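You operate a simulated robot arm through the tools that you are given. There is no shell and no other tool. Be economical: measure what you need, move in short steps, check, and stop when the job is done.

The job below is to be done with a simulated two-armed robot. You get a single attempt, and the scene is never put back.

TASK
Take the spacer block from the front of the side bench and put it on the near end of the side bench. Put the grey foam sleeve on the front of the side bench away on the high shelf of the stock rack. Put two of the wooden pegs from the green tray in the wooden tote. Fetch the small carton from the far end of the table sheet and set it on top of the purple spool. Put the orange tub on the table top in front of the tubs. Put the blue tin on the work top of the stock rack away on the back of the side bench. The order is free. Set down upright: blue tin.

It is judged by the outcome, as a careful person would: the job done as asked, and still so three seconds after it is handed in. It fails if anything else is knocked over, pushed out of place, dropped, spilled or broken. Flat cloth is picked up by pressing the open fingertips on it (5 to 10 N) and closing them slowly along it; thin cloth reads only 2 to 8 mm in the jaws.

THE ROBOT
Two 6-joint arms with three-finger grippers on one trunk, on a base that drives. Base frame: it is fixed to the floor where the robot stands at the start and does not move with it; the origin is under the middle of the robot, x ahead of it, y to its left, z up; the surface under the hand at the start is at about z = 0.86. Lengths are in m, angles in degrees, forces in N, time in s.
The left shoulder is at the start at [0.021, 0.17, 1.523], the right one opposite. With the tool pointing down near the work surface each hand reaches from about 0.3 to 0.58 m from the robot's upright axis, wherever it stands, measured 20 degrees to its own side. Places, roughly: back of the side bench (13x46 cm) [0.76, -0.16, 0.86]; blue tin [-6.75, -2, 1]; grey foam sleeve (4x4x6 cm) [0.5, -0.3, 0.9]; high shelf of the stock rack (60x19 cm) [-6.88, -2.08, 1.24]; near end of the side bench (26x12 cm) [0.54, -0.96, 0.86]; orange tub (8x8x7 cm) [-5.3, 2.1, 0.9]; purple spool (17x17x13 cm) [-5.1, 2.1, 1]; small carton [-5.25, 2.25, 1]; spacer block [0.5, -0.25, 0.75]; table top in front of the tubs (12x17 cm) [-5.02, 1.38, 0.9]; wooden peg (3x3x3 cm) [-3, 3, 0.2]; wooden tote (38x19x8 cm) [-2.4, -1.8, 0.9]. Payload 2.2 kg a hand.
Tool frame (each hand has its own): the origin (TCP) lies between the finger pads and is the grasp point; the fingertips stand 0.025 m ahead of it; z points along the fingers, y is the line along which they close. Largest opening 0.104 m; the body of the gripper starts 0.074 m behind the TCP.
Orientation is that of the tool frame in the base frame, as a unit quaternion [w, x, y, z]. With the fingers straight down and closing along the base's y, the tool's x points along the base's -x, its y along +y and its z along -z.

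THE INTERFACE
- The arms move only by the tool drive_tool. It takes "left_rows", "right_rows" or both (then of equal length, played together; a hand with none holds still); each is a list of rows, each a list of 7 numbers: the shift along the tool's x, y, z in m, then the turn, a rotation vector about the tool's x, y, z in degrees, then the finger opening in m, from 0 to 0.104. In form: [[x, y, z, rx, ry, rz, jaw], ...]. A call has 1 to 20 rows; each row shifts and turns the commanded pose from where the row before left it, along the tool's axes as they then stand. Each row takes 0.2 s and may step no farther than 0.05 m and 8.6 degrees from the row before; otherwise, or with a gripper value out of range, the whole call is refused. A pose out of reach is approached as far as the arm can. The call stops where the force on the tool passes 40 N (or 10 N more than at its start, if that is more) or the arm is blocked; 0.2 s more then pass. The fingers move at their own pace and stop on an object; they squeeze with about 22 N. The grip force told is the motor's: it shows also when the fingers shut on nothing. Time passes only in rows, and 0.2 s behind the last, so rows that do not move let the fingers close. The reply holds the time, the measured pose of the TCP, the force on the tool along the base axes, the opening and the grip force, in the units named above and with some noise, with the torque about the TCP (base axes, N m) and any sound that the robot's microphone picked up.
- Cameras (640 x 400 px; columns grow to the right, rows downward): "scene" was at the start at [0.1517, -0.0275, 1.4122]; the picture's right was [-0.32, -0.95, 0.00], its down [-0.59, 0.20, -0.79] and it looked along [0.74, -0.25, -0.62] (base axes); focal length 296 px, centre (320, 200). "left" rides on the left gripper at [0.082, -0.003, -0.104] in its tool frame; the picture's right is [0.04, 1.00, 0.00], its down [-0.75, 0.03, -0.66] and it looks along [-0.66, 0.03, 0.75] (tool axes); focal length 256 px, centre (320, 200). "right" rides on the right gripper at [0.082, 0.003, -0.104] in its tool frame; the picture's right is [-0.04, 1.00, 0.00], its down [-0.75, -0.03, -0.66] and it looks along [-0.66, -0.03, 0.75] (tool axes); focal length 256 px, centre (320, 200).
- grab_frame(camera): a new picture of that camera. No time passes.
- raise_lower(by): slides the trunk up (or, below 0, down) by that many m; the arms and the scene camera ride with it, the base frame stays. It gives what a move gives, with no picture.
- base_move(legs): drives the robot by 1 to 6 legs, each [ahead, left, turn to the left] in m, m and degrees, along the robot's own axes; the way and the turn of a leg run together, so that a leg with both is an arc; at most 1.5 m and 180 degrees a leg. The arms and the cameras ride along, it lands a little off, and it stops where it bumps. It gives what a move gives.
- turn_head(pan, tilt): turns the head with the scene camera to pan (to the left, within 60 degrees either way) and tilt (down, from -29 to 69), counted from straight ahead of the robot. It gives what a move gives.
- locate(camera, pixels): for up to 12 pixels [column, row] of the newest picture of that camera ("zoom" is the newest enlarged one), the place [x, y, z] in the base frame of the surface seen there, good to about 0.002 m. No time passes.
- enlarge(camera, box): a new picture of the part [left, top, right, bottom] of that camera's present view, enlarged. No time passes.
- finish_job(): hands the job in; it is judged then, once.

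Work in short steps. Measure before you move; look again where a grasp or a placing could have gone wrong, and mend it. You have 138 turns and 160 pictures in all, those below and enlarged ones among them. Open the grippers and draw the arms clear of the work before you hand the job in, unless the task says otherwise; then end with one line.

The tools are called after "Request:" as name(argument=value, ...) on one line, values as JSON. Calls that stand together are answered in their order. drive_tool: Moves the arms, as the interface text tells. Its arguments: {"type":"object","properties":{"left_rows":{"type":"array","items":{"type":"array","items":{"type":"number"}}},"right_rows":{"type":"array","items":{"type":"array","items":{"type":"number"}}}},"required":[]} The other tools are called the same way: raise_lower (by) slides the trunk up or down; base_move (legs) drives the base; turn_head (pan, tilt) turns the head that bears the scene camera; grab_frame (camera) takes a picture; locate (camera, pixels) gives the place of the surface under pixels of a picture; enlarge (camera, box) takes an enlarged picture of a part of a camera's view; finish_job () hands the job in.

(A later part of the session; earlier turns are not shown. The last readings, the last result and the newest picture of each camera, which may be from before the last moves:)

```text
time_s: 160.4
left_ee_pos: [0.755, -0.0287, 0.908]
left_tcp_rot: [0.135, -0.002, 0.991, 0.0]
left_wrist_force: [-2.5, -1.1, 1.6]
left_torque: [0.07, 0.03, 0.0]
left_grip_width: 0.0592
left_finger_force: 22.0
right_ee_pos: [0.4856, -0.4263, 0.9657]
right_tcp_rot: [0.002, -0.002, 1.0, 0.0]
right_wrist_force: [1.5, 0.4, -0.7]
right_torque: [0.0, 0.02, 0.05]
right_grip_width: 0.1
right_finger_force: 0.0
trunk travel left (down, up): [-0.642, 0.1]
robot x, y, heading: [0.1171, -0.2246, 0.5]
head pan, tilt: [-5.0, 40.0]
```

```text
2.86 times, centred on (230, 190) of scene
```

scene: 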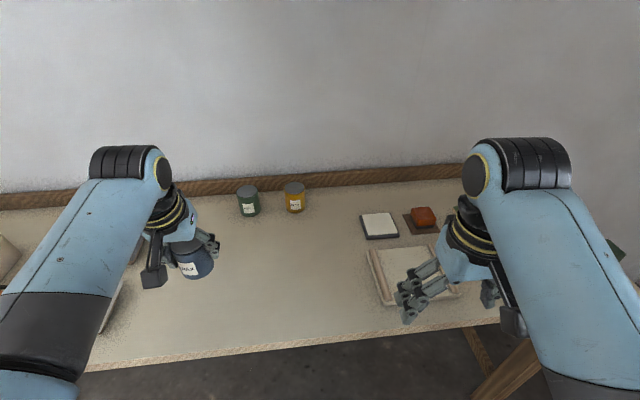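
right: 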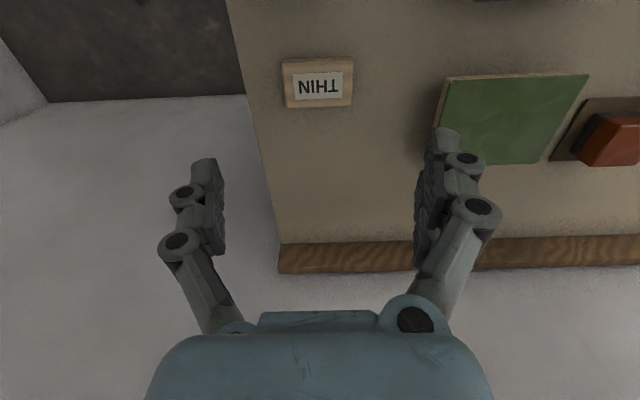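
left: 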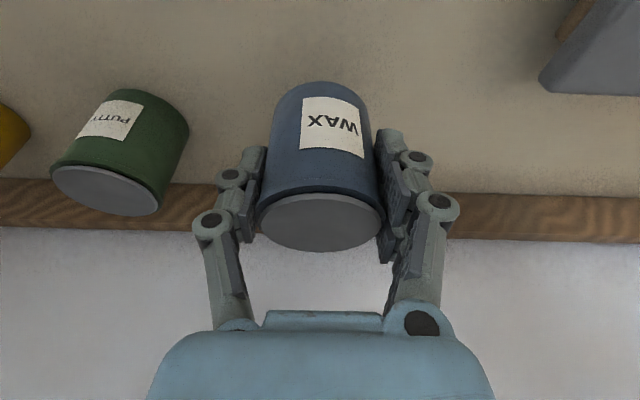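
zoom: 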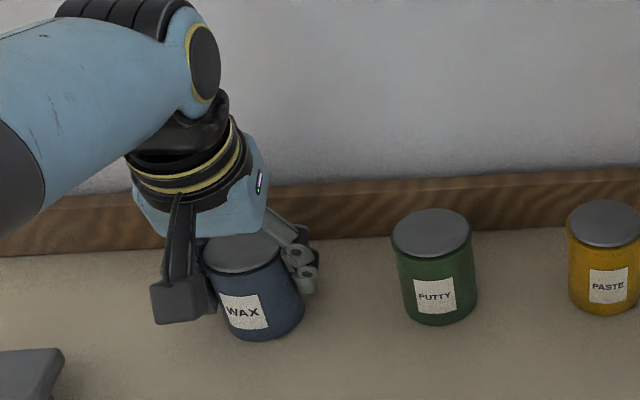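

The tin seems to touch, but I check whether it's leaning by comparing points along its sides.

Request:
locate(camera="zoom", pixels=[[240, 252], [207, 258], [278, 248], [246, 276], [272, 334], [436, 233], [442, 322], [396, 240], [470, 235]])

Request:
grab_frame(camera="left")

```text
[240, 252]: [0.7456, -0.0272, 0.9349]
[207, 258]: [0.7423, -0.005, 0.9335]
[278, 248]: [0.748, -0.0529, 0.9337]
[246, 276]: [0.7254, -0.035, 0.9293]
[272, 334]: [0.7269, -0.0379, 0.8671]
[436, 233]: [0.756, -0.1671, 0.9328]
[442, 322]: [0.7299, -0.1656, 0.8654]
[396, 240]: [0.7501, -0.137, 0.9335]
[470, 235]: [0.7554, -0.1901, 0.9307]
```

```text
110 pictures are left
```

left: 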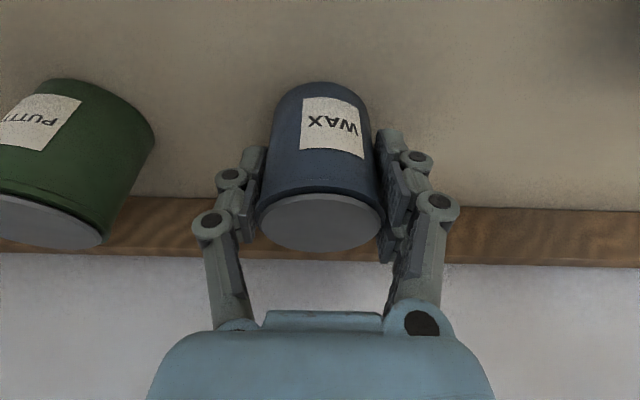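

Top is level at z 0.934 and bottom on the bench: upright. I release and rise vertically.

Request:
drive_tool(left_rows=[[0, 0, 0, 0, 0, 0, 0.065], [0, 0, 0, 0, 0, 0, 0.085], [0, 0, 0, 0, 0, 0, 0.085], [-0.0107, 0, -0.0386, 0, 0, 0, 0.085], [-0.0107, 0, -0.0386, 0, 0, 0, 0.085], [-0.0107, 0, -0.0386, 0, 0, 0, 0.085], [0.03, 0, 0, 0, 0, 0, 0.085], [0.03, 0, 0, 0, 0, 0, 0.085]])

Request:
enlarge(camera="scene", box=[130, 120, 330, 260])

```text
time_s: 162.2
left_ee_pos: [0.6968, -0.0289, 1.0109]
left_tcp_rot: [0.135, -0.002, 0.991, 0.001]
left_wrist_force: [-0.4, 0.1, -0.6]
left_torque: [0.04, -0.02, 0.03]
left_grip_width: 0.085
left_finger_force: 0.1
right_ee_pos: [0.4849, -0.4247, 0.966]
right_tcp_rot: [0.002, -0.002, 1.0, 0.001]
right_wrist_force: [0.2, 0.1, -0.7]
right_torque: [0.04, -0.05, -0.02]
right_grip_width: 0.1001
right_finger_force: 0.1
trunk travel left (down, up): [-0.642, 0.1]
robot x, y, heading: [0.1188, -0.222, 0.3]
head pan, tilt: [-5.0, 40.0]
```

```text
2.86 times, centred on (230, 190) of scene
```

zoom: 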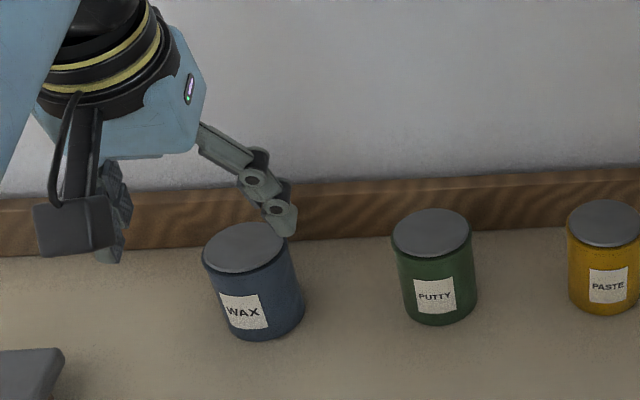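

Tin placed. I straighten the left hand, raise the trunk, back off and go round toward the table.

Request:
drive_tool(left_rows=[[0.04, 0, -0.01, 0, 0, 0, 0.085], [0.04, 0, -0.01, 0, 7.5, 0, 0.085], [0.03, 0, 0, 0, 7.5, 0, 0.085], [0, 0, 0, 0, 0, 0, 0.085]])

Request:
raise_lower(by=0.1)

Request:
base_move(legs=[[-0.18, 0, 0], [0, -0.8, 0], [-0.35, 0, 0], [0, 0, 90], [0, 0, 90], [0, 0.12, 0]])

```text
time_s: 163.2
left_ee_pos: [0.5851, -0.0298, 1.0065]
left_tcp_rot: [0.004, -0.002, 1.0, 0.0]
left_wrist_force: [0.2, 0.9, 0.8]
left_torque: [-0.01, -0.01, 0.03]
left_grip_width: 0.0852
left_finger_force: 0.1
right_ee_pos: [0.4866, -0.4262, 0.9651]
right_tcp_rot: [0.003, -0.002, 1.0, 0.001]
right_wrist_force: [-0.8, -0.1, -0.4]
right_torque: [0.04, -0.03, -0.03]
right_grip_width: 0.0998
right_finger_force: 0.1
trunk travel left (down, up): [-0.642, 0.1]
robot x, y, heading: [0.1181, -0.2165, 0.1]
head pan, tilt: [-5.0, 40.0]
```

```text
time_s: 164.5
left_ee_pos: [0.5863, -0.0293, 1.1054]
left_tcp_rot: [0.006, -0.003, 1.0, 0.002]
left_wrist_force: [0.5, -0.6, 0.1]
left_torque: [0.03, 0.0, 0.01]
left_grip_width: 0.0849
left_finger_force: 0.0
right_ee_pos: [0.4843, -0.4269, 1.0655]
right_tcp_rot: [0.003, -0.002, 1.0, 0.002]
right_wrist_force: [0.4, 0.3, -0.2]
right_torque: [0.02, -0.02, -0.01]
right_grip_width: 0.0999
right_finger_force: 0.1
trunk travel left (down, up): [-0.742, 0.0]
robot x, y, heading: [0.1222, -0.2245, 0.1]
head pan, tilt: [-5.0, 40.0]
```

```text
time_s: 180.4
left_ee_pos: [-0.8595, -1.357, 1.1062]
left_tcp_rot: [0.0, 1.0, 0.018, -0.006]
left_wrist_force: [0.6, 1.1, 0.1]
left_torque: [0.03, 0.02, 0.0]
left_grip_width: 0.0849
left_finger_force: 0.0
right_ee_pos: [-0.7722, -0.9557, 1.0656]
right_tcp_rot: [0.0, 1.0, 0.019, -0.003]
right_wrist_force: [-0.7, 0.2, -0.1]
right_torque: [-0.02, -0.03, 0.0]
right_grip_width: 0.1002
right_finger_force: 0.0
trunk travel left (down, up): [-0.742, 0.0]
robot x, y, heading: [-0.3986, -1.1478, -178.0]
head pan, tilt: [-5.0, 40.0]
```

Request:
base_move(legs=[[0, 0, -2.3], [1.5, 0, 0], [1.7, 0, 0]])

```text
refused: 1.7 is not a number from -1.5 to 1.5
```

Leg too long; I split it.

Request:
base_move(legs=[[0, 0, -2.3], [1.5, 0, 0], [1.5, 0, 0], [0.3, 0, 0], [0, 0, -60]])

Request:
turn_head(pan=0, tilt=15)

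Request:
grab_frame(camera="scene")

```text
time_s: 199.5
left_ee_pos: [-4.1176, -0.8321, 1.1048]
left_tcp_rot: [-0.002, 0.868, -0.496, -0.004]
left_wrist_force: [-0.6, 0.4, 0.6]
left_torque: [-0.02, 0.0, -0.01]
left_grip_width: 0.0848
left_finger_force: 0.1
right_ee_pos: [-3.7241, -0.717, 1.0653]
right_tcp_rot: [-0.002, 0.869, -0.495, -0.003]
right_wrist_force: [0.3, -0.1, 0.0]
right_torque: [0.0, 0.01, 0.01]
right_grip_width: 0.1002
right_finger_force: 0.1
trunk travel left (down, up): [-0.742, 0.0]
robot x, y, heading: [-3.7109, -1.1328, 120.6]
head pan, tilt: [-5.0, 40.0]
```

```text
time_s: 200.4
left_ee_pos: [-4.1181, -0.8319, 1.1041]
left_tcp_rot: [-0.002, 0.869, -0.495, -0.004]
left_wrist_force: [-0.9, 0.2, -0.6]
left_torque: [-0.03, 0.0, 0.0]
left_grip_width: 0.0847
left_finger_force: 0.1
right_ee_pos: [-3.7252, -0.7171, 1.066]
right_tcp_rot: [-0.001, 0.869, -0.495, -0.003]
right_wrist_force: [0.0, 0.1, -0.4]
right_torque: [0.01, 0.0, 0.0]
right_grip_width: 0.1001
right_finger_force: 0.1
trunk travel left (down, up): [-0.742, 0.0]
robot x, y, heading: [-3.7143, -1.1336, 120.6]
head pan, tilt: [0.0, 15.0]
```

```text
108 pictures are left
```

scene: 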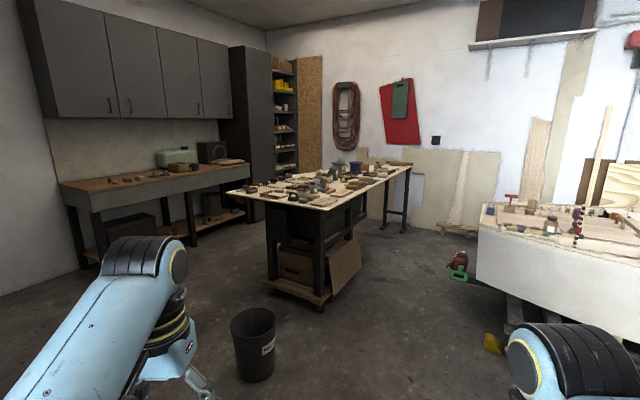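

Request:
enlarge(camera="scene", box=[220, 140, 440, 220])

Request:
locate(camera="scene", pixels=[[230, 193], [332, 210], [410, 166], [380, 163], [350, 290], [455, 262], [440, 230], [490, 340], [255, 345], [478, 235], [600, 230], [420, 210]])

```text
2.91 times, centred on (330, 180) of scene
```

zoom: 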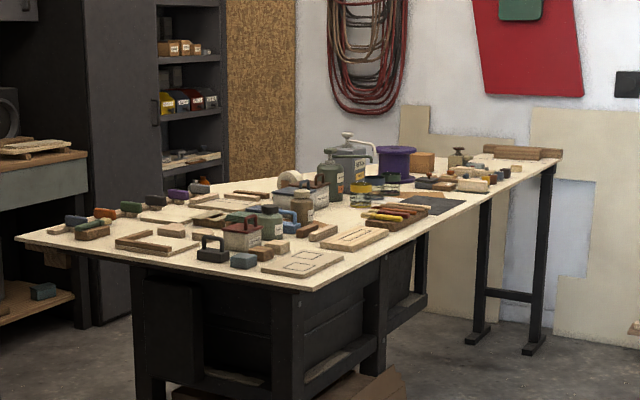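

```text
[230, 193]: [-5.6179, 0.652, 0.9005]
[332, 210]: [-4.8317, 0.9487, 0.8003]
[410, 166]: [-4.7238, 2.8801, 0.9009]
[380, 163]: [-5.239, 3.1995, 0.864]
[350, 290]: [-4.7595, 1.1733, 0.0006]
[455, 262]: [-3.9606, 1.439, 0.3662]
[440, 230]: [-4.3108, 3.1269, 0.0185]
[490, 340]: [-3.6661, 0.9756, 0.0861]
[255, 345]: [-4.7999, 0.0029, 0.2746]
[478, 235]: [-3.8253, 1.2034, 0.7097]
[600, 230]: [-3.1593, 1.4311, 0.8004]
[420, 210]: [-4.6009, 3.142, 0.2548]
```

The table runs x -5.6…-4.72, y 0.65…3.2. I locate key items in the enlarged view and check the aisles on both sides.

Request:
enlarge(camera="scene", box=[300, 150, 410, 215])

Request:
locate(camera="scene", pixels=[[244, 215], [190, 235], [110, 270], [356, 167], [365, 167], [395, 250], [385, 215], [350, 245]])

```text
5.82 times, centred on (355, 182) of scene
```

zoom: 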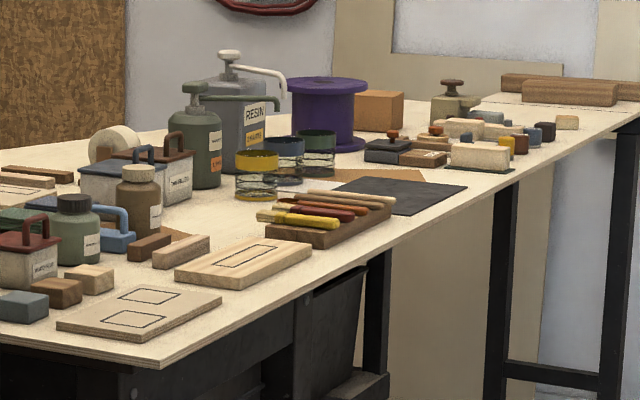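

```text
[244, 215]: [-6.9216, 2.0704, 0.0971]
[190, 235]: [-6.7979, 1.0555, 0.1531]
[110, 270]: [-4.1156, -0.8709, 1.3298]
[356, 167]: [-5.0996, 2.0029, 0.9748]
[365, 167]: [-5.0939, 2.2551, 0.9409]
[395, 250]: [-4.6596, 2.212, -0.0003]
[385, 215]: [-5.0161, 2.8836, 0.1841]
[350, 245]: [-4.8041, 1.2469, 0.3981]
```

Spool, carton and tubs are on the table's far half, best reached from the right aisle. I move up to its mouth and look.

Request:
base_move(legs=[[0.85, -0.05, 0], [0, 0, -30]])

Request:
turn_head(pan=0, tilt=25)

Request:
grab_frame(camera="scene")

```text
time_s: 206.3
left_ee_pos: [-4.2865, 0.0844, 1.1054]
left_tcp_rot: [0.005, -0.706, 0.708, 0.004]
left_wrist_force: [-0.3, -0.2, 0.3]
left_torque: [0.01, 0.01, -0.02]
left_grip_width: 0.0849
left_finger_force: 0.1
right_ee_pos: [-3.8895, -0.0188, 1.065]
right_tcp_rot: [0.001, -0.706, 0.708, 0.003]
right_wrist_force: [0.3, -0.8, 0.0]
right_torque: [-0.04, -0.02, -0.01]
right_grip_width: 0.1
right_finger_force: 0.0
trunk travel left (down, up): [-0.742, 0.0]
robot x, y, heading: [-4.099, -0.3791, 90.0]
head pan, tilt: [0.0, 15.0]
```

```text
time_s: 207.1
left_ee_pos: [-4.2859, 0.0844, 1.1056]
left_tcp_rot: [0.004, -0.706, 0.708, 0.003]
left_wrist_force: [-1.0, 0.5, -0.4]
left_torque: [-0.02, 0.0, -0.02]
left_grip_width: 0.085
left_finger_force: 0.1
right_ee_pos: [-3.8886, -0.0182, 1.0648]
right_tcp_rot: [0.002, -0.707, 0.707, 0.002]
right_wrist_force: [-0.8, -0.5, 0.3]
right_torque: [-0.01, -0.01, -0.03]
right_grip_width: 0.0999
right_finger_force: 0.0
trunk travel left (down, up): [-0.742, 0.0]
robot x, y, heading: [-4.0928, -0.3823, 89.8]
head pan, tilt: [0.0, 25.0]
```

```text
105 pictures are left
```

scene: 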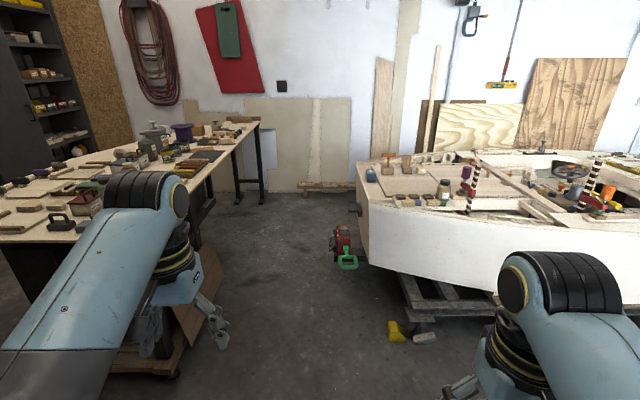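

Request:
locate(camera="scene", pixels=[[333, 245], [355, 262], [355, 205], [405, 285], [358, 190], [195, 300], [240, 200], [262, 140], [330, 185], [200, 235], [390, 330], [185, 365]])

Request:
enlarge(camera="scene", box=[60, 110, 270, 220])

Request:
enlarge(camera="scene", box=[340, 120, 640, 300])

```text
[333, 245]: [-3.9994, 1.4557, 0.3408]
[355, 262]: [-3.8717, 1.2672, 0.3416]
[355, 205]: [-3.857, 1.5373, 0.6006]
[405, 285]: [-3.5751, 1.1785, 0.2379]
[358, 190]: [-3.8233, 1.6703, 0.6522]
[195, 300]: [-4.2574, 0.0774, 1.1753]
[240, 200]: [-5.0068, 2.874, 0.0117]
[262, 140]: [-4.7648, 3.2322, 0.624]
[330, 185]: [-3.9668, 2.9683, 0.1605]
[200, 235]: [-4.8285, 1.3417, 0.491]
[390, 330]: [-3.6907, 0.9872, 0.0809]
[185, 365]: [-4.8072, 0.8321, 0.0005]
```

```text
3.05 times, centred on (165, 165) of scene
```

zoom: 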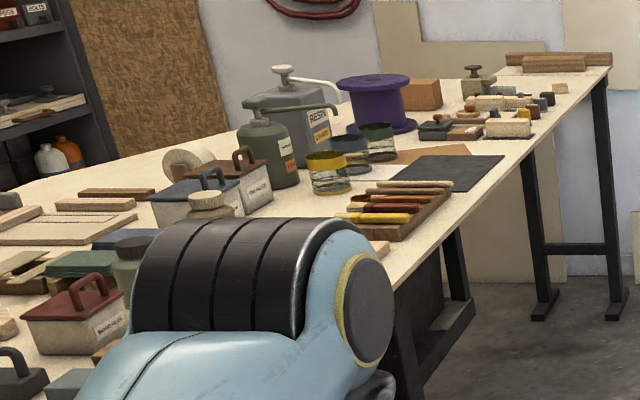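

```text
2.13 times, centred on (490, 210) of scene
```

zoom: 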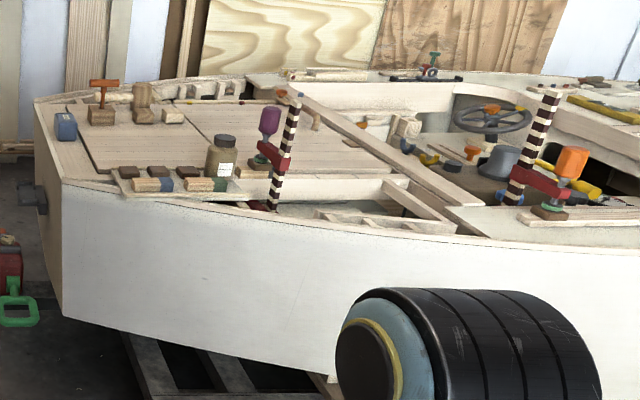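

Aisle is about 0.72 m wide at the engine (x -4.0). I turn to face -x here, then slide in sideways with hands above the table edge.

Request:
base_move(legs=[[0, 0, 90], [0.2, 0, 0], [0, -0.9, 0]])

```text
time_s: 216.8
left_ee_pos: [-4.7594, 0.3151, 1.1051]
left_tcp_rot: [-0.001, 1.0, -0.004, -0.006]
left_wrist_force: [-1.0, 0.2, 0.3]
left_torque: [-0.01, 0.0, -0.01]
left_grip_width: 0.085
left_finger_force: 0.1
right_ee_pos: [-4.6549, 0.711, 1.0657]
right_tcp_rot: [0.001, 1.0, -0.004, -0.002]
right_wrist_force: [-0.2, -0.3, 0.4]
right_torque: [-0.03, 0.01, 0.0]
right_grip_width: 0.1001
right_finger_force: 0.2
trunk travel left (down, up): [-0.742, 0.0]
robot x, y, heading: [-4.2904, 0.5063, 179.3]
head pan, tilt: [0.0, 25.0]
```

Request:
base_move(legs=[[0.06, 0, 0.7], [0, -0.85, 0]])

Request:
turn_head(pan=-20, tilt=32)

Request:
grab_frame(camera="scene")

```text
time_s: 221.8
left_ee_pos: [-4.8197, 1.1448, 1.1047]
left_tcp_rot: [0.001, 1.0, 0.0, -0.006]
left_wrist_force: [-0.5, 0.9, 0.3]
left_torque: [-0.02, 0.0, 0.02]
left_grip_width: 0.0851
left_finger_force: 0.1
right_ee_pos: [-4.7183, 1.54, 1.0652]
right_tcp_rot: [0.001, 1.0, 0.001, -0.003]
right_wrist_force: [-0.4, 0.4, 0.4]
right_torque: [0.0, 0.0, 0.01]
right_grip_width: 0.0998
right_finger_force: 0.1
trunk travel left (down, up): [-0.742, 0.0]
robot x, y, heading: [-4.3542, 1.3366, -179.9]
head pan, tilt: [0.0, 25.0]
```

```text
time_s: 222.6
left_ee_pos: [-4.8194, 1.1448, 1.1054]
left_tcp_rot: [0.0, 1.0, 0.001, -0.006]
left_wrist_force: [-0.6, -0.3, 0.3]
left_torque: [0.0, 0.01, 0.0]
left_grip_width: 0.085
left_finger_force: 0.1
right_ee_pos: [-4.7185, 1.5402, 1.0654]
right_tcp_rot: [0.0, 1.0, 0.001, -0.003]
right_wrist_force: [0.3, 1.0, -0.3]
right_torque: [0.0, -0.01, 0.0]
right_grip_width: 0.1
right_finger_force: 0.0
trunk travel left (down, up): [-0.742, 0.0]
robot x, y, heading: [-4.351, 1.3371, -180.0]
head pan, tilt: [-20.0, 32.0]
```

```text
102 pictures are left
```

scene: 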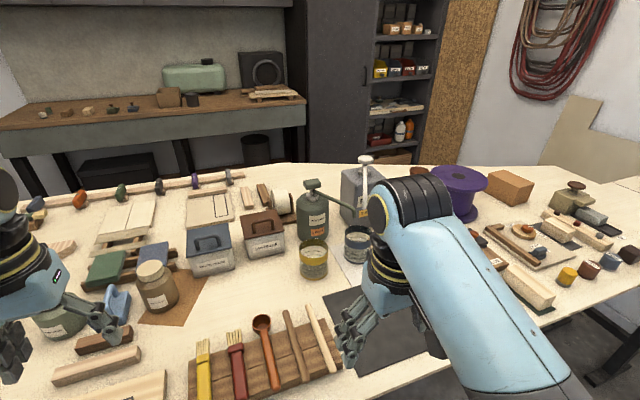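

Request:
locate(camera="scene", pixels=[[313, 246], [356, 232], [458, 172], [510, 180], [418, 172], [312, 195], [280, 300], [245, 290], [313, 278], [210, 245], [260, 222], [365, 160]])

Request:
base_move(legs=[[0, -0.5, 0]])

Request:
turn_head(pan=-5, tilt=35)

Request:
grab_frame(camera="scene")

```text
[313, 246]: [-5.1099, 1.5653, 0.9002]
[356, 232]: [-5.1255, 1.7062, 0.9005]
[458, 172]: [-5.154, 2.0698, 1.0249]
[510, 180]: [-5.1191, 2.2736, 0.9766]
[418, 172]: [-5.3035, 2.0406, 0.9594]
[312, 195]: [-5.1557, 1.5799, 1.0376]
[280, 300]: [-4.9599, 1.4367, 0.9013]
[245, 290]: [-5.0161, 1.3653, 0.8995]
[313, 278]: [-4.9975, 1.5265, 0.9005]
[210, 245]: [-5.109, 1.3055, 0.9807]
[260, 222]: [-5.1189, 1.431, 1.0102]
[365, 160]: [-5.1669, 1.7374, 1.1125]
```

```text
time_s: 225.5
left_ee_pos: [-4.8195, 1.6422, 1.1037]
left_tcp_rot: [0.0, 1.0, -0.003, -0.005]
left_wrist_force: [-0.4, -0.3, -0.3]
left_torque: [-0.03, 0.0, 0.01]
left_grip_width: 0.0851
left_finger_force: 0.1
right_ee_pos: [-4.7163, 2.0387, 1.0652]
right_tcp_rot: [0.001, 1.0, -0.003, -0.003]
right_wrist_force: [0.1, 1.0, -0.7]
right_torque: [0.0, 0.0, 0.03]
right_grip_width: 0.1
right_finger_force: 0.2
trunk travel left (down, up): [-0.742, 0.0]
robot x, y, heading: [-4.3532, 1.8334, 179.6]
head pan, tilt: [-20.0, 32.0]
```

```text
time_s: 226.3
left_ee_pos: [-4.8186, 1.6415, 1.1056]
left_tcp_rot: [0.0, 1.0, -0.004, -0.005]
left_wrist_force: [0.1, -0.2, -0.4]
left_torque: [-0.02, 0.03, -0.01]
left_grip_width: 0.0849
left_finger_force: 0.0
right_ee_pos: [-4.7167, 2.0387, 1.0651]
right_tcp_rot: [0.001, 1.0, -0.004, -0.003]
right_wrist_force: [0.1, 0.0, -0.9]
right_torque: [0.01, 0.01, -0.03]
right_grip_width: 0.1002
right_finger_force: 0.1
trunk travel left (down, up): [-0.742, 0.0]
robot x, y, heading: [-4.3574, 1.8317, 179.6]
head pan, tilt: [-5.0, 35.0]
```

```text
101 pictures are left
```

scene: 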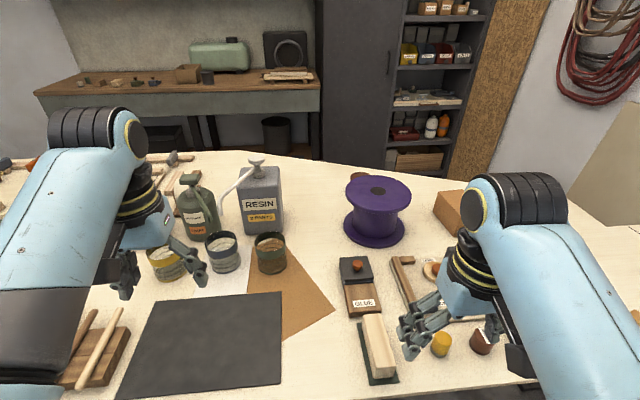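

The orange tub is behind the spool (needs the other aisle). First the carton from here: I get a better view of it and the spool.

Request:
turn_head(pan=10, tilt=30)

Request:
grab_frame(camera="right")

Request:
enlarge(camera="scene", box=[320, 100, 560, 250])

```text
time_s: 227.1
left_ee_pos: [-4.8198, 1.6419, 1.106]
left_tcp_rot: [0.001, 1.0, -0.004, -0.006]
left_wrist_force: [0.4, -0.9, 0.5]
left_torque: [0.0, 0.05, -0.02]
left_grip_width: 0.0849
left_finger_force: 0.0
right_ee_pos: [-4.7159, 2.0384, 1.0662]
right_tcp_rot: [0.002, 1.0, -0.004, -0.003]
right_wrist_force: [-1.0, 0.6, 0.5]
right_torque: [-0.02, 0.01, 0.0]
right_grip_width: 0.1
right_finger_force: 0.1
trunk travel left (down, up): [-0.742, 0.0]
robot x, y, heading: [-4.3524, 1.8324, 179.3]
head pan, tilt: [10.0, 30.0]
```

```text
100 pictures are left
```

right: 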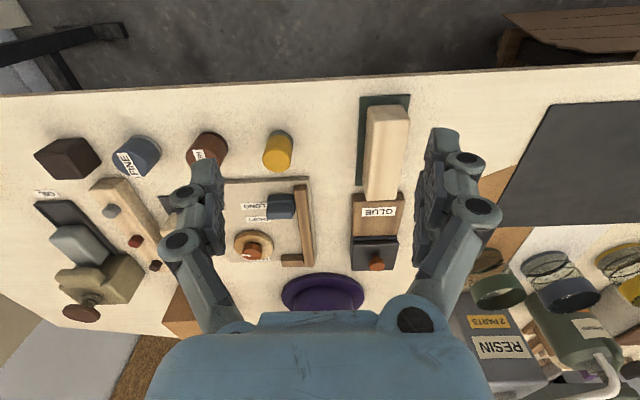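

```text
2.67 times, centred on (440, 175) of scene
```

zoom: 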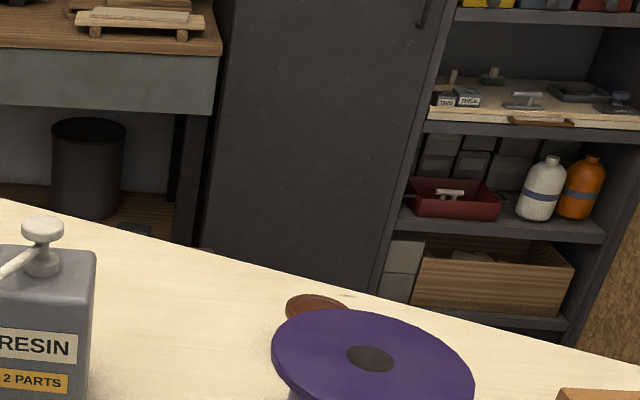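

Request:
turn_head(pan=-35, tilt=35)

Request:
grab_frame(camera="scene")

```text
time_s: 228.2
left_ee_pos: [-4.8199, 1.6415, 1.1051]
left_tcp_rot: [0.001, 1.0, -0.004, -0.006]
left_wrist_force: [-0.4, 0.4, 0.4]
left_torque: [-0.01, 0.01, 0.01]
left_grip_width: 0.0848
left_finger_force: 0.2
right_ee_pos: [-4.7159, 2.0383, 1.0646]
right_tcp_rot: [0.0, 1.0, -0.003, -0.002]
right_wrist_force: [-1.3, 0.4, -0.1]
right_torque: [-0.05, 0.0, -0.01]
right_grip_width: 0.0998
right_finger_force: 0.1
trunk travel left (down, up): [-0.742, 0.0]
robot x, y, heading: [-4.356, 1.8305, 179.6]
head pan, tilt: [-35.0, 35.0]
```

```text
98 pictures are left
```

scene: 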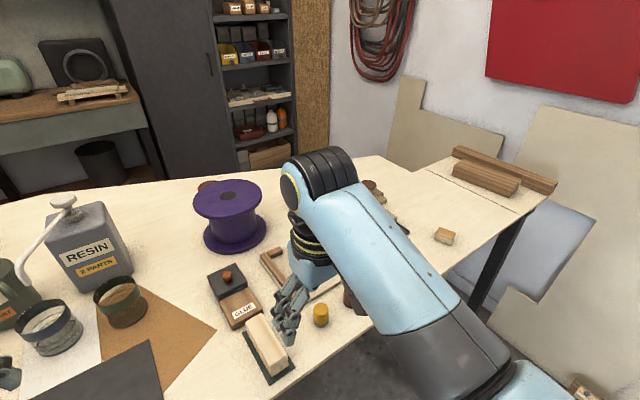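

There's also a small box at (443,235). I enlarge it and locate it.

Request:
enlarge(camera="scene", box=[360, 160, 560, 280])

Request:
locate(camera="scene", pixels=[[443, 233], [206, 185], [200, 184], [228, 195], [200, 190], [258, 192], [228, 183], [228, 210], [265, 235], [485, 180], [540, 190]])

```text
3.20 times, centred on (460, 220) of scene
```

zoom: 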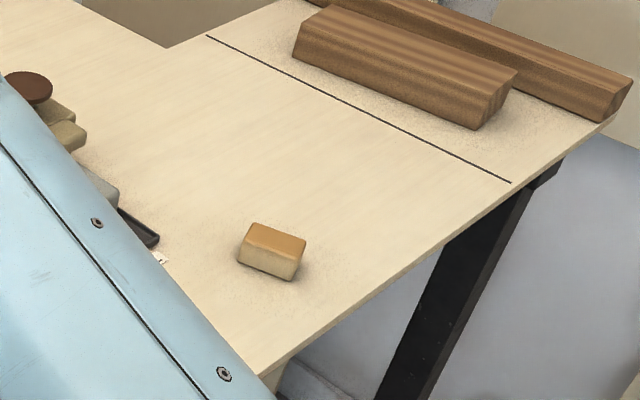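

```text
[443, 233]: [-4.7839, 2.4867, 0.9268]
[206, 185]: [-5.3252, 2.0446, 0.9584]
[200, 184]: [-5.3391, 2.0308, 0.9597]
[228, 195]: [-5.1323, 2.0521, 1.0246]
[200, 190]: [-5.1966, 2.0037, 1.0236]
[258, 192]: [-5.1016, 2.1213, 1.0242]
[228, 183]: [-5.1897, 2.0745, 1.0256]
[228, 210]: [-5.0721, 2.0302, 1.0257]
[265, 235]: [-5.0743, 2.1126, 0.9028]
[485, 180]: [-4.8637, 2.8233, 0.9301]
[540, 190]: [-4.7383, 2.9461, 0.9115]
```

That one is a wooden block; the carton is the cardboard cube beside the spool. I slide to y≈2.1 and swing the view to see it.

Request:
base_move(legs=[[0, -0.27, 0]])

Request:
turn_head(pan=0, tilt=35)

Request:
grab_frame(camera="scene")

```text
time_s: 230.1
left_ee_pos: [-4.8177, 1.9106, 1.1055]
left_tcp_rot: [0.001, 1.0, -0.005, -0.005]
left_wrist_force: [-0.1, -0.4, -0.5]
left_torque: [0.0, -0.04, 0.02]
left_grip_width: 0.0852
left_finger_force: 0.0
right_ee_pos: [-4.7123, 2.307, 1.0661]
right_tcp_rot: [0.001, 1.0, -0.004, -0.003]
right_wrist_force: [-0.2, 0.2, -0.1]
right_torque: [0.0, -0.02, -0.02]
right_grip_width: 0.1001
right_finger_force: 0.1
trunk travel left (down, up): [-0.742, 0.0]
robot x, y, heading: [-4.3507, 2.1022, 179.6]
head pan, tilt: [-35.0, 35.0]
```

```text
time_s: 231.1
left_ee_pos: [-4.8178, 1.9101, 1.105]
left_tcp_rot: [0.001, 1.0, -0.004, -0.005]
left_wrist_force: [-0.1, 0.0, -0.6]
left_torque: [0.03, 0.01, 0.03]
left_grip_width: 0.0849
left_finger_force: 0.0
right_ee_pos: [-4.7114, 2.3065, 1.066]
right_tcp_rot: [0.002, 1.0, -0.004, -0.003]
right_wrist_force: [-0.2, 0.3, -0.4]
right_torque: [-0.03, 0.03, 0.02]
right_grip_width: 0.1
right_finger_force: 0.2
trunk travel left (down, up): [-0.742, 0.0]
robot x, y, heading: [-4.3523, 2.0943, 179.7]
head pan, tilt: [0.0, 35.0]
```

```text
96 pictures are left
```

scene: 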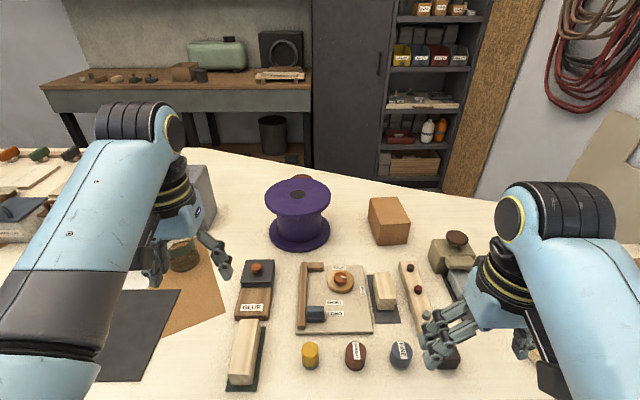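

Clear view now: carton at (389,220), spool top at (298,197). I locate their corners.

Request:
enlarge(camera="scene", box=[250, 165, 430, 275])

Request:
locate(camera="scene", pixels=[[371, 201], [399, 198], [409, 223], [378, 228], [379, 243], [388, 213], [268, 200], [328, 199], [298, 184], [298, 210], [340, 280], [455, 238]])

```text
3.56 times, centred on (340, 220) of scene
```

zoom: 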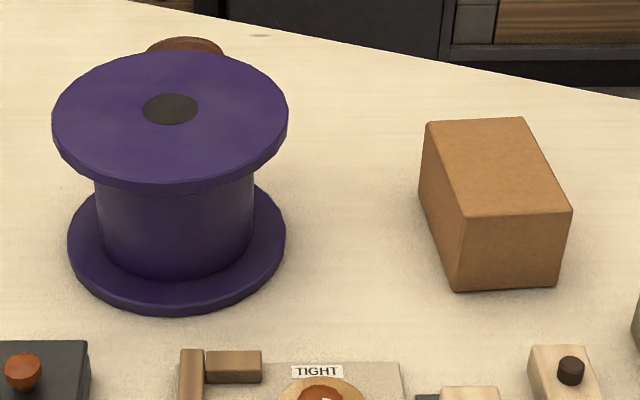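

```text
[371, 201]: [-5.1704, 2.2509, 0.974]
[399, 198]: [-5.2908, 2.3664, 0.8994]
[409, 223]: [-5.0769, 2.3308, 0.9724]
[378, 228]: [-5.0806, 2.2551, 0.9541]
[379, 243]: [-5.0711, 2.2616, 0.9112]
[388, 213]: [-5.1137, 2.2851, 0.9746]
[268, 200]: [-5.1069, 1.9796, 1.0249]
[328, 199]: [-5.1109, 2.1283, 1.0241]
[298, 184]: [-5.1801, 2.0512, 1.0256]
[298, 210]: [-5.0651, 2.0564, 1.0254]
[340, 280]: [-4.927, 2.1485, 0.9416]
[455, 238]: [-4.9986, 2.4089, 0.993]
```

Carton centre ≈(-5.125,2.292), 7.5 cm wide in y, z 0.90–0.974; spool top centre ≈(-5.12,2.055), z 1.025. I pull the left hand back and raise/extend/tilt the right hand.

Request:
drive_tool(left_rows=[[0.02, 0, 0.01, 0, 0, 0, 0.085], [0.025, 0, 0.01, 0, 0, 0, 0.085], [0.025, 0, 0.01, 0, 0, 0, 0.085], [0.02, 0, 0, 0, 0, 0, 0.085], [0.02, 0, 0, 0, 0, 0, 0.085], [0, 0, 0, 0, 0, 0, 0.085], [0, 0, 0, 0, 0, 0, 0.085], [0, 0, 0, 0, 0, 0, 0.085]], right_rows=[[-0.045, 0, 0, 0, 0, 0, 0.104], [-0.045, 0, -0.01, 0, 0, 0, 0.104], [-0.045, 0, -0.02, 0, 0, 0, 0.104], [-0.035, 0, -0.03, 0, 0, 0, 0.104], [-0.02, 0, -0.03, 0, 0, 0, 0.104], [0, 0, 0, 0, -7, 0, 0.104], [0, 0, 0, 0, -7, 0, 0.104], [0, 0, 0, 0, -6, 0, 0.104]])

```text
time_s: 232.9
left_ee_pos: [-4.7067, 1.9078, 1.0748]
left_tcp_rot: [0.002, 1.0, -0.005, -0.005]
left_wrist_force: [-0.5, 0.8, -0.2]
left_torque: [-0.01, 0.02, -0.02]
left_grip_width: 0.0851
left_finger_force: 0.1
right_ee_pos: [-4.9009, 2.3083, 1.1569]
right_tcp_rot: [0.001, 0.984, -0.004, -0.177]
right_wrist_force: [0.7, 1.1, 0.5]
right_torque: [-0.01, 0.0, -0.02]
right_grip_width: 0.1039
right_finger_force: 0.1
trunk travel left (down, up): [-0.742, 0.0]
robot x, y, heading: [-4.3513, 2.0971, 179.6]
head pan, tilt: [0.0, 35.0]
```

Request:
base_move(legs=[[0.09, 0, 0]])

Request:
raise_lower(by=-0.09)

Request:
grab_frame(camera="right")

```text
time_s: 234.0
left_ee_pos: [-4.7984, 1.9077, 1.0735]
left_tcp_rot: [0.003, 1.0, -0.004, -0.005]
left_wrist_force: [-0.9, 0.5, -0.3]
left_torque: [-0.01, -0.02, -0.05]
left_grip_width: 0.0849
left_finger_force: 0.1
right_ee_pos: [-4.9923, 2.3091, 1.1552]
right_tcp_rot: [0.0, 0.984, -0.005, -0.175]
right_wrist_force: [-1.5, 1.0, -0.1]
right_torque: [0.02, -0.03, 0.03]
right_grip_width: 0.1039
right_finger_force: 0.2
trunk travel left (down, up): [-0.742, 0.0]
robot x, y, heading: [-4.4425, 2.1046, 179.5]
head pan, tilt: [0.0, 35.0]
```

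```text
time_s: 235.3
left_ee_pos: [-4.7975, 1.9082, 0.9843]
left_tcp_rot: [0.003, 1.0, -0.006, -0.005]
left_wrist_force: [0.1, 0.9, 0.1]
left_torque: [-0.01, 0.02, 0.01]
left_grip_width: 0.0849
left_finger_force: 0.1
right_ee_pos: [-4.9914, 2.3087, 1.0668]
right_tcp_rot: [0.0, 0.984, -0.005, -0.176]
right_wrist_force: [-1.0, -0.5, 1.1]
right_torque: [-0.02, -0.02, 0.0]
right_grip_width: 0.1041
right_finger_force: 0.0
trunk travel left (down, up): [-0.652, 0.09]
robot x, y, heading: [-4.4376, 2.1071, 179.1]
head pan, tilt: [0.0, 35.0]
```

```text
94 pictures are left
```

right: 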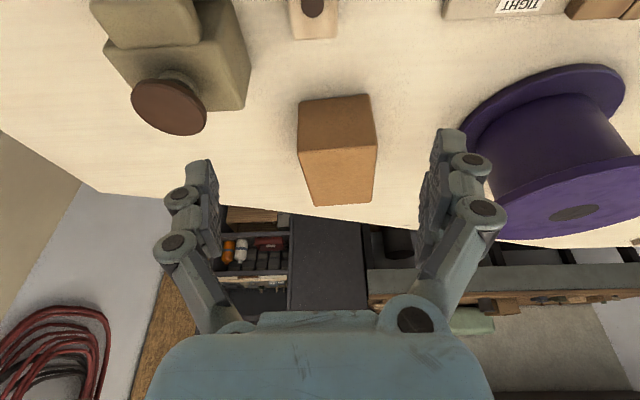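

Request:
locate(camera="right", pixels=[[300, 100], [369, 96], [303, 148], [376, 146], [316, 203], [371, 202], [340, 175], [170, 110], [590, 170], [480, 140]])

```text
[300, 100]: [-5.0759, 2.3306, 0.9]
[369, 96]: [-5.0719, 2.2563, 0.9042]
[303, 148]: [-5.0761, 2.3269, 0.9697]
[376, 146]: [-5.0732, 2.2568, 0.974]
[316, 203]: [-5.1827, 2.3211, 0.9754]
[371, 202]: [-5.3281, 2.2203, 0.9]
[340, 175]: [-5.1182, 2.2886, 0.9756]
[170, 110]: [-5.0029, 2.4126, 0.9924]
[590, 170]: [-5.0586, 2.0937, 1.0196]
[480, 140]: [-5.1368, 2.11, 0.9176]
```

Carton centre (-5.128,2.289). Extend over it at this height.

Request:
drive_tool(right_rows=[[-0.0419, 0.0066, 0.0155, 0, 0, 0, 0.104], [-0.0419, 0.0066, 0.0155, 0, 0, 0, 0.104], [-0.0419, 0.0066, 0.0155, 0, 0, 0, 0.104], [0, 0, 0, 0, 0, 0, 0.104]])

Request:
grab_frame(camera="right")

```text
time_s: 236.3
left_ee_pos: [-4.7971, 1.9072, 0.9849]
left_tcp_rot: [0.004, 1.0, -0.005, -0.005]
left_wrist_force: [0.4, -0.1, 0.5]
left_torque: [0.02, 0.03, -0.01]
left_grip_width: 0.085
left_finger_force: 0.0
right_ee_pos: [-5.1283, 2.2937, 1.0684]
right_tcp_rot: [0.0, 0.984, -0.005, -0.177]
right_wrist_force: [0.7, -0.3, 0.3]
right_torque: [0.0, 0.01, 0.03]
right_grip_width: 0.1041
right_finger_force: 0.0
trunk travel left (down, up): [-0.652, 0.09]
robot x, y, heading: [-4.4406, 2.1025, 179.3]
head pan, tilt: [0.0, 35.0]
```

```text
93 pictures are left
```

right: 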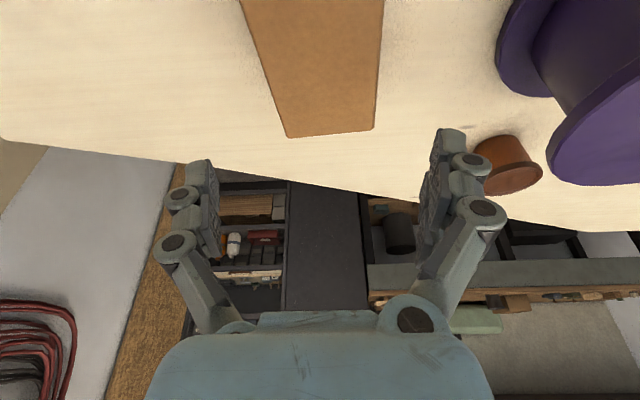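

Aligned; descend with the arm in stages.

Request:
drive_tool(right_rows=[[0.0142, 0.001, 0.0381, 0, 0, 0, 0.104], [0.0142, 0.001, 0.0381, 0, 0, 0, 0.104], [0, 0, 0, 0, 0, 0, 0.104]])

Request:
grab_frame(camera="right")

```text
time_s: 237.1
left_ee_pos: [-4.7984, 1.9081, 0.9851]
left_tcp_rot: [0.003, 1.0, -0.006, -0.005]
left_wrist_force: [0.1, 0.4, 0.1]
left_torque: [0.0, 0.0, -0.04]
left_grip_width: 0.0852
left_finger_force: 0.0
right_ee_pos: [-5.128, 2.2888, 0.9857]
right_tcp_rot: [0.001, 0.984, -0.004, -0.176]
right_wrist_force: [0.8, -0.4, 0.3]
right_torque: [0.03, 0.03, 0.03]
right_grip_width: 0.1037
right_finger_force: 0.1
trunk travel left (down, up): [-0.652, 0.09]
robot x, y, heading: [-4.4393, 2.0979, 179.5]
head pan, tilt: [0.0, 35.0]
```

```text
92 pictures are left
```

right: 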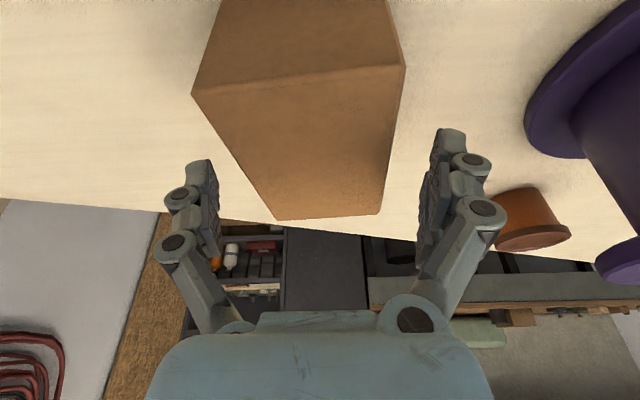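

Request:
drive_tool(right_rows=[[0.0125, 0, 0.033, 0, 0, 0, 0.104], [0, 0, 0, 0, 0, 0, 0.104], [0, 0, 0, 0, 0, 0, 0.08], [0, 0, 0, 0, 0, 0, 0.06], [0, 0, 0, 0, 0, 0, 0.06], [0, 0, 0, 0, 0, 0, 0.06]])

Request:
grab_frame(camera="right")

```text
time_s: 238.5
left_ee_pos: [-4.7973, 1.9072, 0.9861]
left_tcp_rot: [0.003, 1.0, -0.006, -0.004]
left_wrist_force: [-0.3, -0.1, -0.2]
left_torque: [0.02, 0.01, -0.03]
left_grip_width: 0.0852
left_finger_force: 0.1
right_ee_pos: [-5.1184, 2.2865, 0.9564]
right_tcp_rot: [0.0, 0.984, -0.005, -0.178]
right_wrist_force: [-0.5, 0.9, 6.8]
right_torque: [-0.36, 0.05, 0.06]
right_grip_width: 0.0883
right_finger_force: 22.0
right hand out of reach, approached as far as the arm can: row 1
trunk travel left (down, up): [-0.652, 0.09]
robot x, y, heading: [-4.4427, 2.1018, 179.6]
head pan, tilt: [0.0, 35.0]
```

```text
91 pictures are left
```

right: 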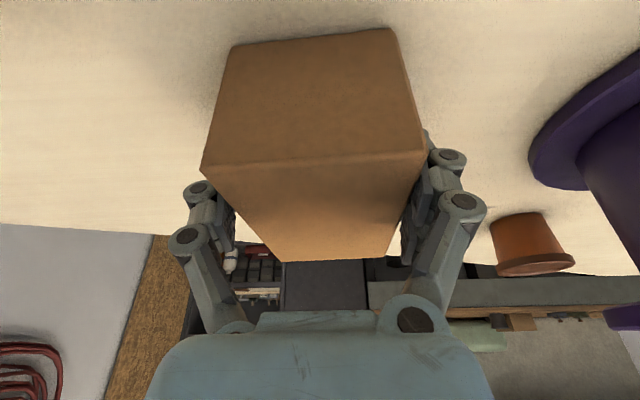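

The jaws stopped at 0.088 m, wider than the 0.074 m box; I look closer before lifting.

Request:
enlarge(camera="right", box=[170, 20, 490, 280])

Request:
enlarge(camera="scene", box=[280, 140, 520, 300])

Request:
locate(camera="right", pixels=[[206, 168], [422, 155], [274, 258], [384, 256], [240, 50], [385, 35], [212, 160], [418, 145]])

```text
1.54 times, centred on (330, 150) of right
```

zoom: 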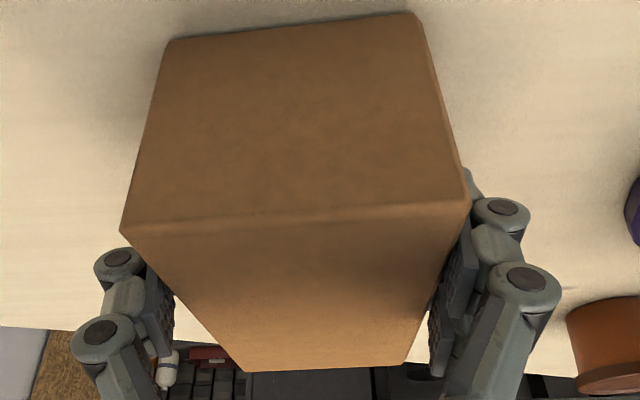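

```text
2.50 times, centred on (400, 220) of scene
```

zoom: 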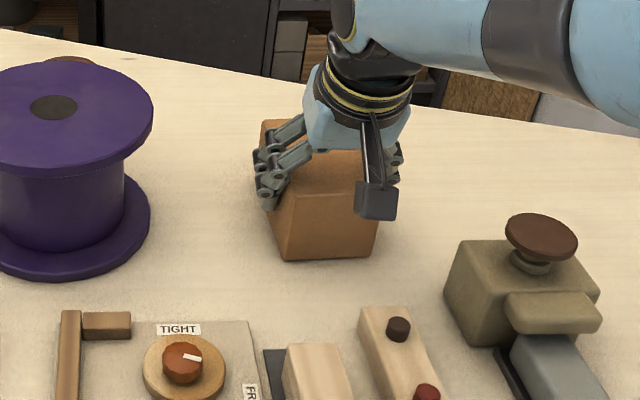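

```text
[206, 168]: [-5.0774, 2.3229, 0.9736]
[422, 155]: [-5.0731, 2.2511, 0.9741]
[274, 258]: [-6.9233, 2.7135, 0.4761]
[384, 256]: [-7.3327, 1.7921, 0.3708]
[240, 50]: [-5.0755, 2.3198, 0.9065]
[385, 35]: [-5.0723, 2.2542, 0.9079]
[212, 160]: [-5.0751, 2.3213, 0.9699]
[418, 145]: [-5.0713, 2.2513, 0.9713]
```

Request:
drive_tool(right_rows=[[0, 0, 0, 0, 0, 0, 0.055], [0, 0, 0, 0, 0, 0, 0.05], [0, 0, 0, 0, 0, 0, 0.05]])

```text
time_s: 239.3
left_ee_pos: [-4.7967, 1.9063, 0.9844]
left_tcp_rot: [0.004, 1.0, -0.006, -0.004]
left_wrist_force: [1.6, -1.2, 0.4]
left_torque: [0.0, 0.01, -0.01]
left_grip_width: 0.085
left_finger_force: 0.1
right_ee_pos: [-5.1178, 2.2887, 0.9571]
right_tcp_rot: [-0.001, 0.984, -0.005, -0.177]
right_wrist_force: [-1.6, -0.5, 10.0]
right_torque: [-0.47, -0.01, 0.05]
right_grip_width: 0.0884
right_finger_force: 22.0
trunk travel left (down, up): [-0.652, 0.09]
robot x, y, heading: [-4.4418, 2.0997, 179.5]
head pan, tilt: [0.0, 35.0]
```

The upward force on the spool-side finger suggests a bad contact. I reopen, rise 1 cm, yaw -3° to align with the carton and close again.

Request:
drive_tool(right_rows=[[0, 0, 0, 0, 0, 0, 0.104], [0, 0, 0, 0, 0, 0, 0.104], [-0.005, 0, -0.01, 0, 0, -3, 0.104], [0, 0, 0, 0, 0, 0, 0.104]])

Request:
enlarge(camera="right", box=[170, 20, 490, 280])

```text
time_s: 240.3
left_ee_pos: [-4.7976, 1.9076, 0.9843]
left_tcp_rot: [0.003, 1.0, -0.005, -0.005]
left_wrist_force: [0.1, -0.5, -0.7]
left_torque: [-0.01, 0.01, 0.02]
left_grip_width: 0.0849
left_finger_force: 0.0
right_ee_pos: [-5.1196, 2.2893, 0.964]
right_tcp_rot: [-0.004, 0.984, 0.021, -0.176]
right_wrist_force: [0.3, -1.1, 0.0]
right_torque: [0.0, 0.0, 0.0]
right_grip_width: 0.104
right_finger_force: 0.2
right hand out of reach, approached as far as the arm can: row 3
trunk travel left (down, up): [-0.652, 0.09]
robot x, y, heading: [-4.4414, 2.1032, 179.5]
head pan, tilt: [0.0, 35.0]
```

```text
1.54 times, centred on (330, 150) of right
```

zoom: 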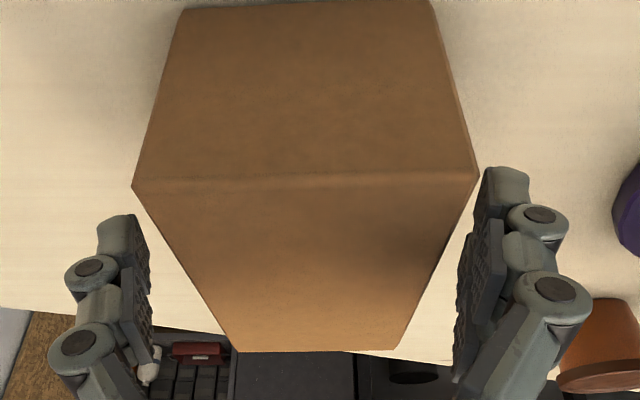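

Fingers free and symmetric about the carton now. Close slowly.

Request:
drive_tool(right_rows=[[0, 0, 0, 0, 0, 0, 0.09], [0, 0, 0, 0, 0, 0, 0.08], [0, 0, 0, 0, 0, 0, 0.07], [0, 0, 0, 0, 0, 0, 0.06], [0, 0, 0, 0, 0, 0, 0.055], [0, 0, 0, 0, 0, 0, 0.055]])

Request:
enlarge(camera="right", box=[170, 20, 490, 280])

```text
time_s: 241.7
left_ee_pos: [-4.7972, 1.9066, 0.9846]
left_tcp_rot: [0.004, 1.0, -0.005, -0.004]
left_wrist_force: [0.6, 1.1, -0.5]
left_torque: [0.0, -0.02, 0.04]
left_grip_width: 0.0851
left_finger_force: 0.2
right_ee_pos: [-5.1223, 2.288, 0.965]
right_tcp_rot: [-0.005, 0.984, 0.021, -0.176]
right_wrist_force: [0.0, -0.2, 1.7]
right_torque: [0.0, -0.16, -0.04]
right_grip_width: 0.0842
right_finger_force: 21.8
trunk travel left (down, up): [-0.652, 0.09]
robot x, y, heading: [-4.4381, 2.1018, 179.5]
head pan, tilt: [0.0, 35.0]
```

```text
1.54 times, centred on (330, 150) of right
```

zoom: 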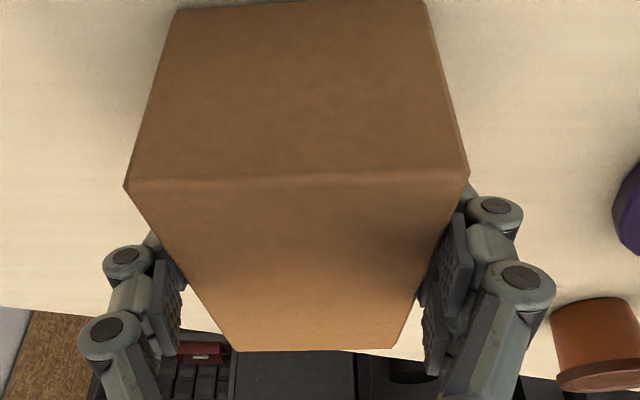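

Forces are now small and the width (0.084) is plausible for the carton. Lift carefully.

Request:
drive_tool(right_rows=[[-0.0052, 0, -0.014, 0, 0, 0, 0.05], [-0.0104, 0, -0.0281, 0, 0, 0, 0.05], [-0.0104, 0, -0.0281, 0, 0, 0, 0.05], [-0.0104, 0, -0.0281, 0, 0, 0, 0.05], [-0.0104, 0, -0.0281, 0, 0, 0, 0.05], [0, 0, 0, 0, 0, 0, 0.05]])

Request:
grab_frame(camera="right")

Request:
grab_frame(camera="scene")

```text
time_s: 243.1
left_ee_pos: [-4.7983, 1.9082, 0.9836]
left_tcp_rot: [0.004, 1.0, -0.005, -0.005]
left_wrist_force: [0.3, 0.6, -0.3]
left_torque: [0.03, 0.03, 0.01]
left_grip_width: 0.085
left_finger_force: 0.2
right_ee_pos: [-5.1656, 2.2823, 1.0809]
right_tcp_rot: [-0.005, 0.984, 0.021, -0.175]
right_wrist_force: [0.4, 0.2, -1.3]
right_torque: [0.0, -0.03, 0.02]
right_grip_width: 0.0843
right_finger_force: 22.6
right hand out of reach, approached as far as the arm can: row 1, 2, 3, 4, 5
trunk travel left (down, up): [-0.652, 0.09]
robot x, y, heading: [-4.4412, 2.1017, 179.4]
head pan, tilt: [0.0, 35.0]
```

```text
86 pictures are left
```

right: 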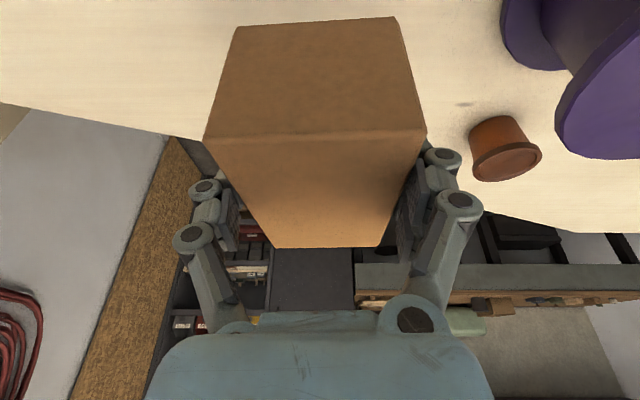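

```text
85 pictures are left
```

scene: 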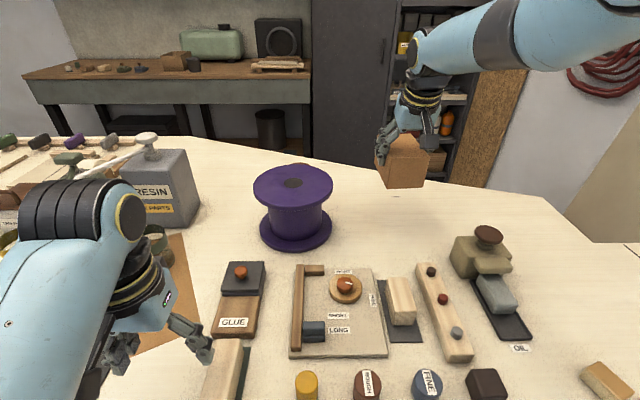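

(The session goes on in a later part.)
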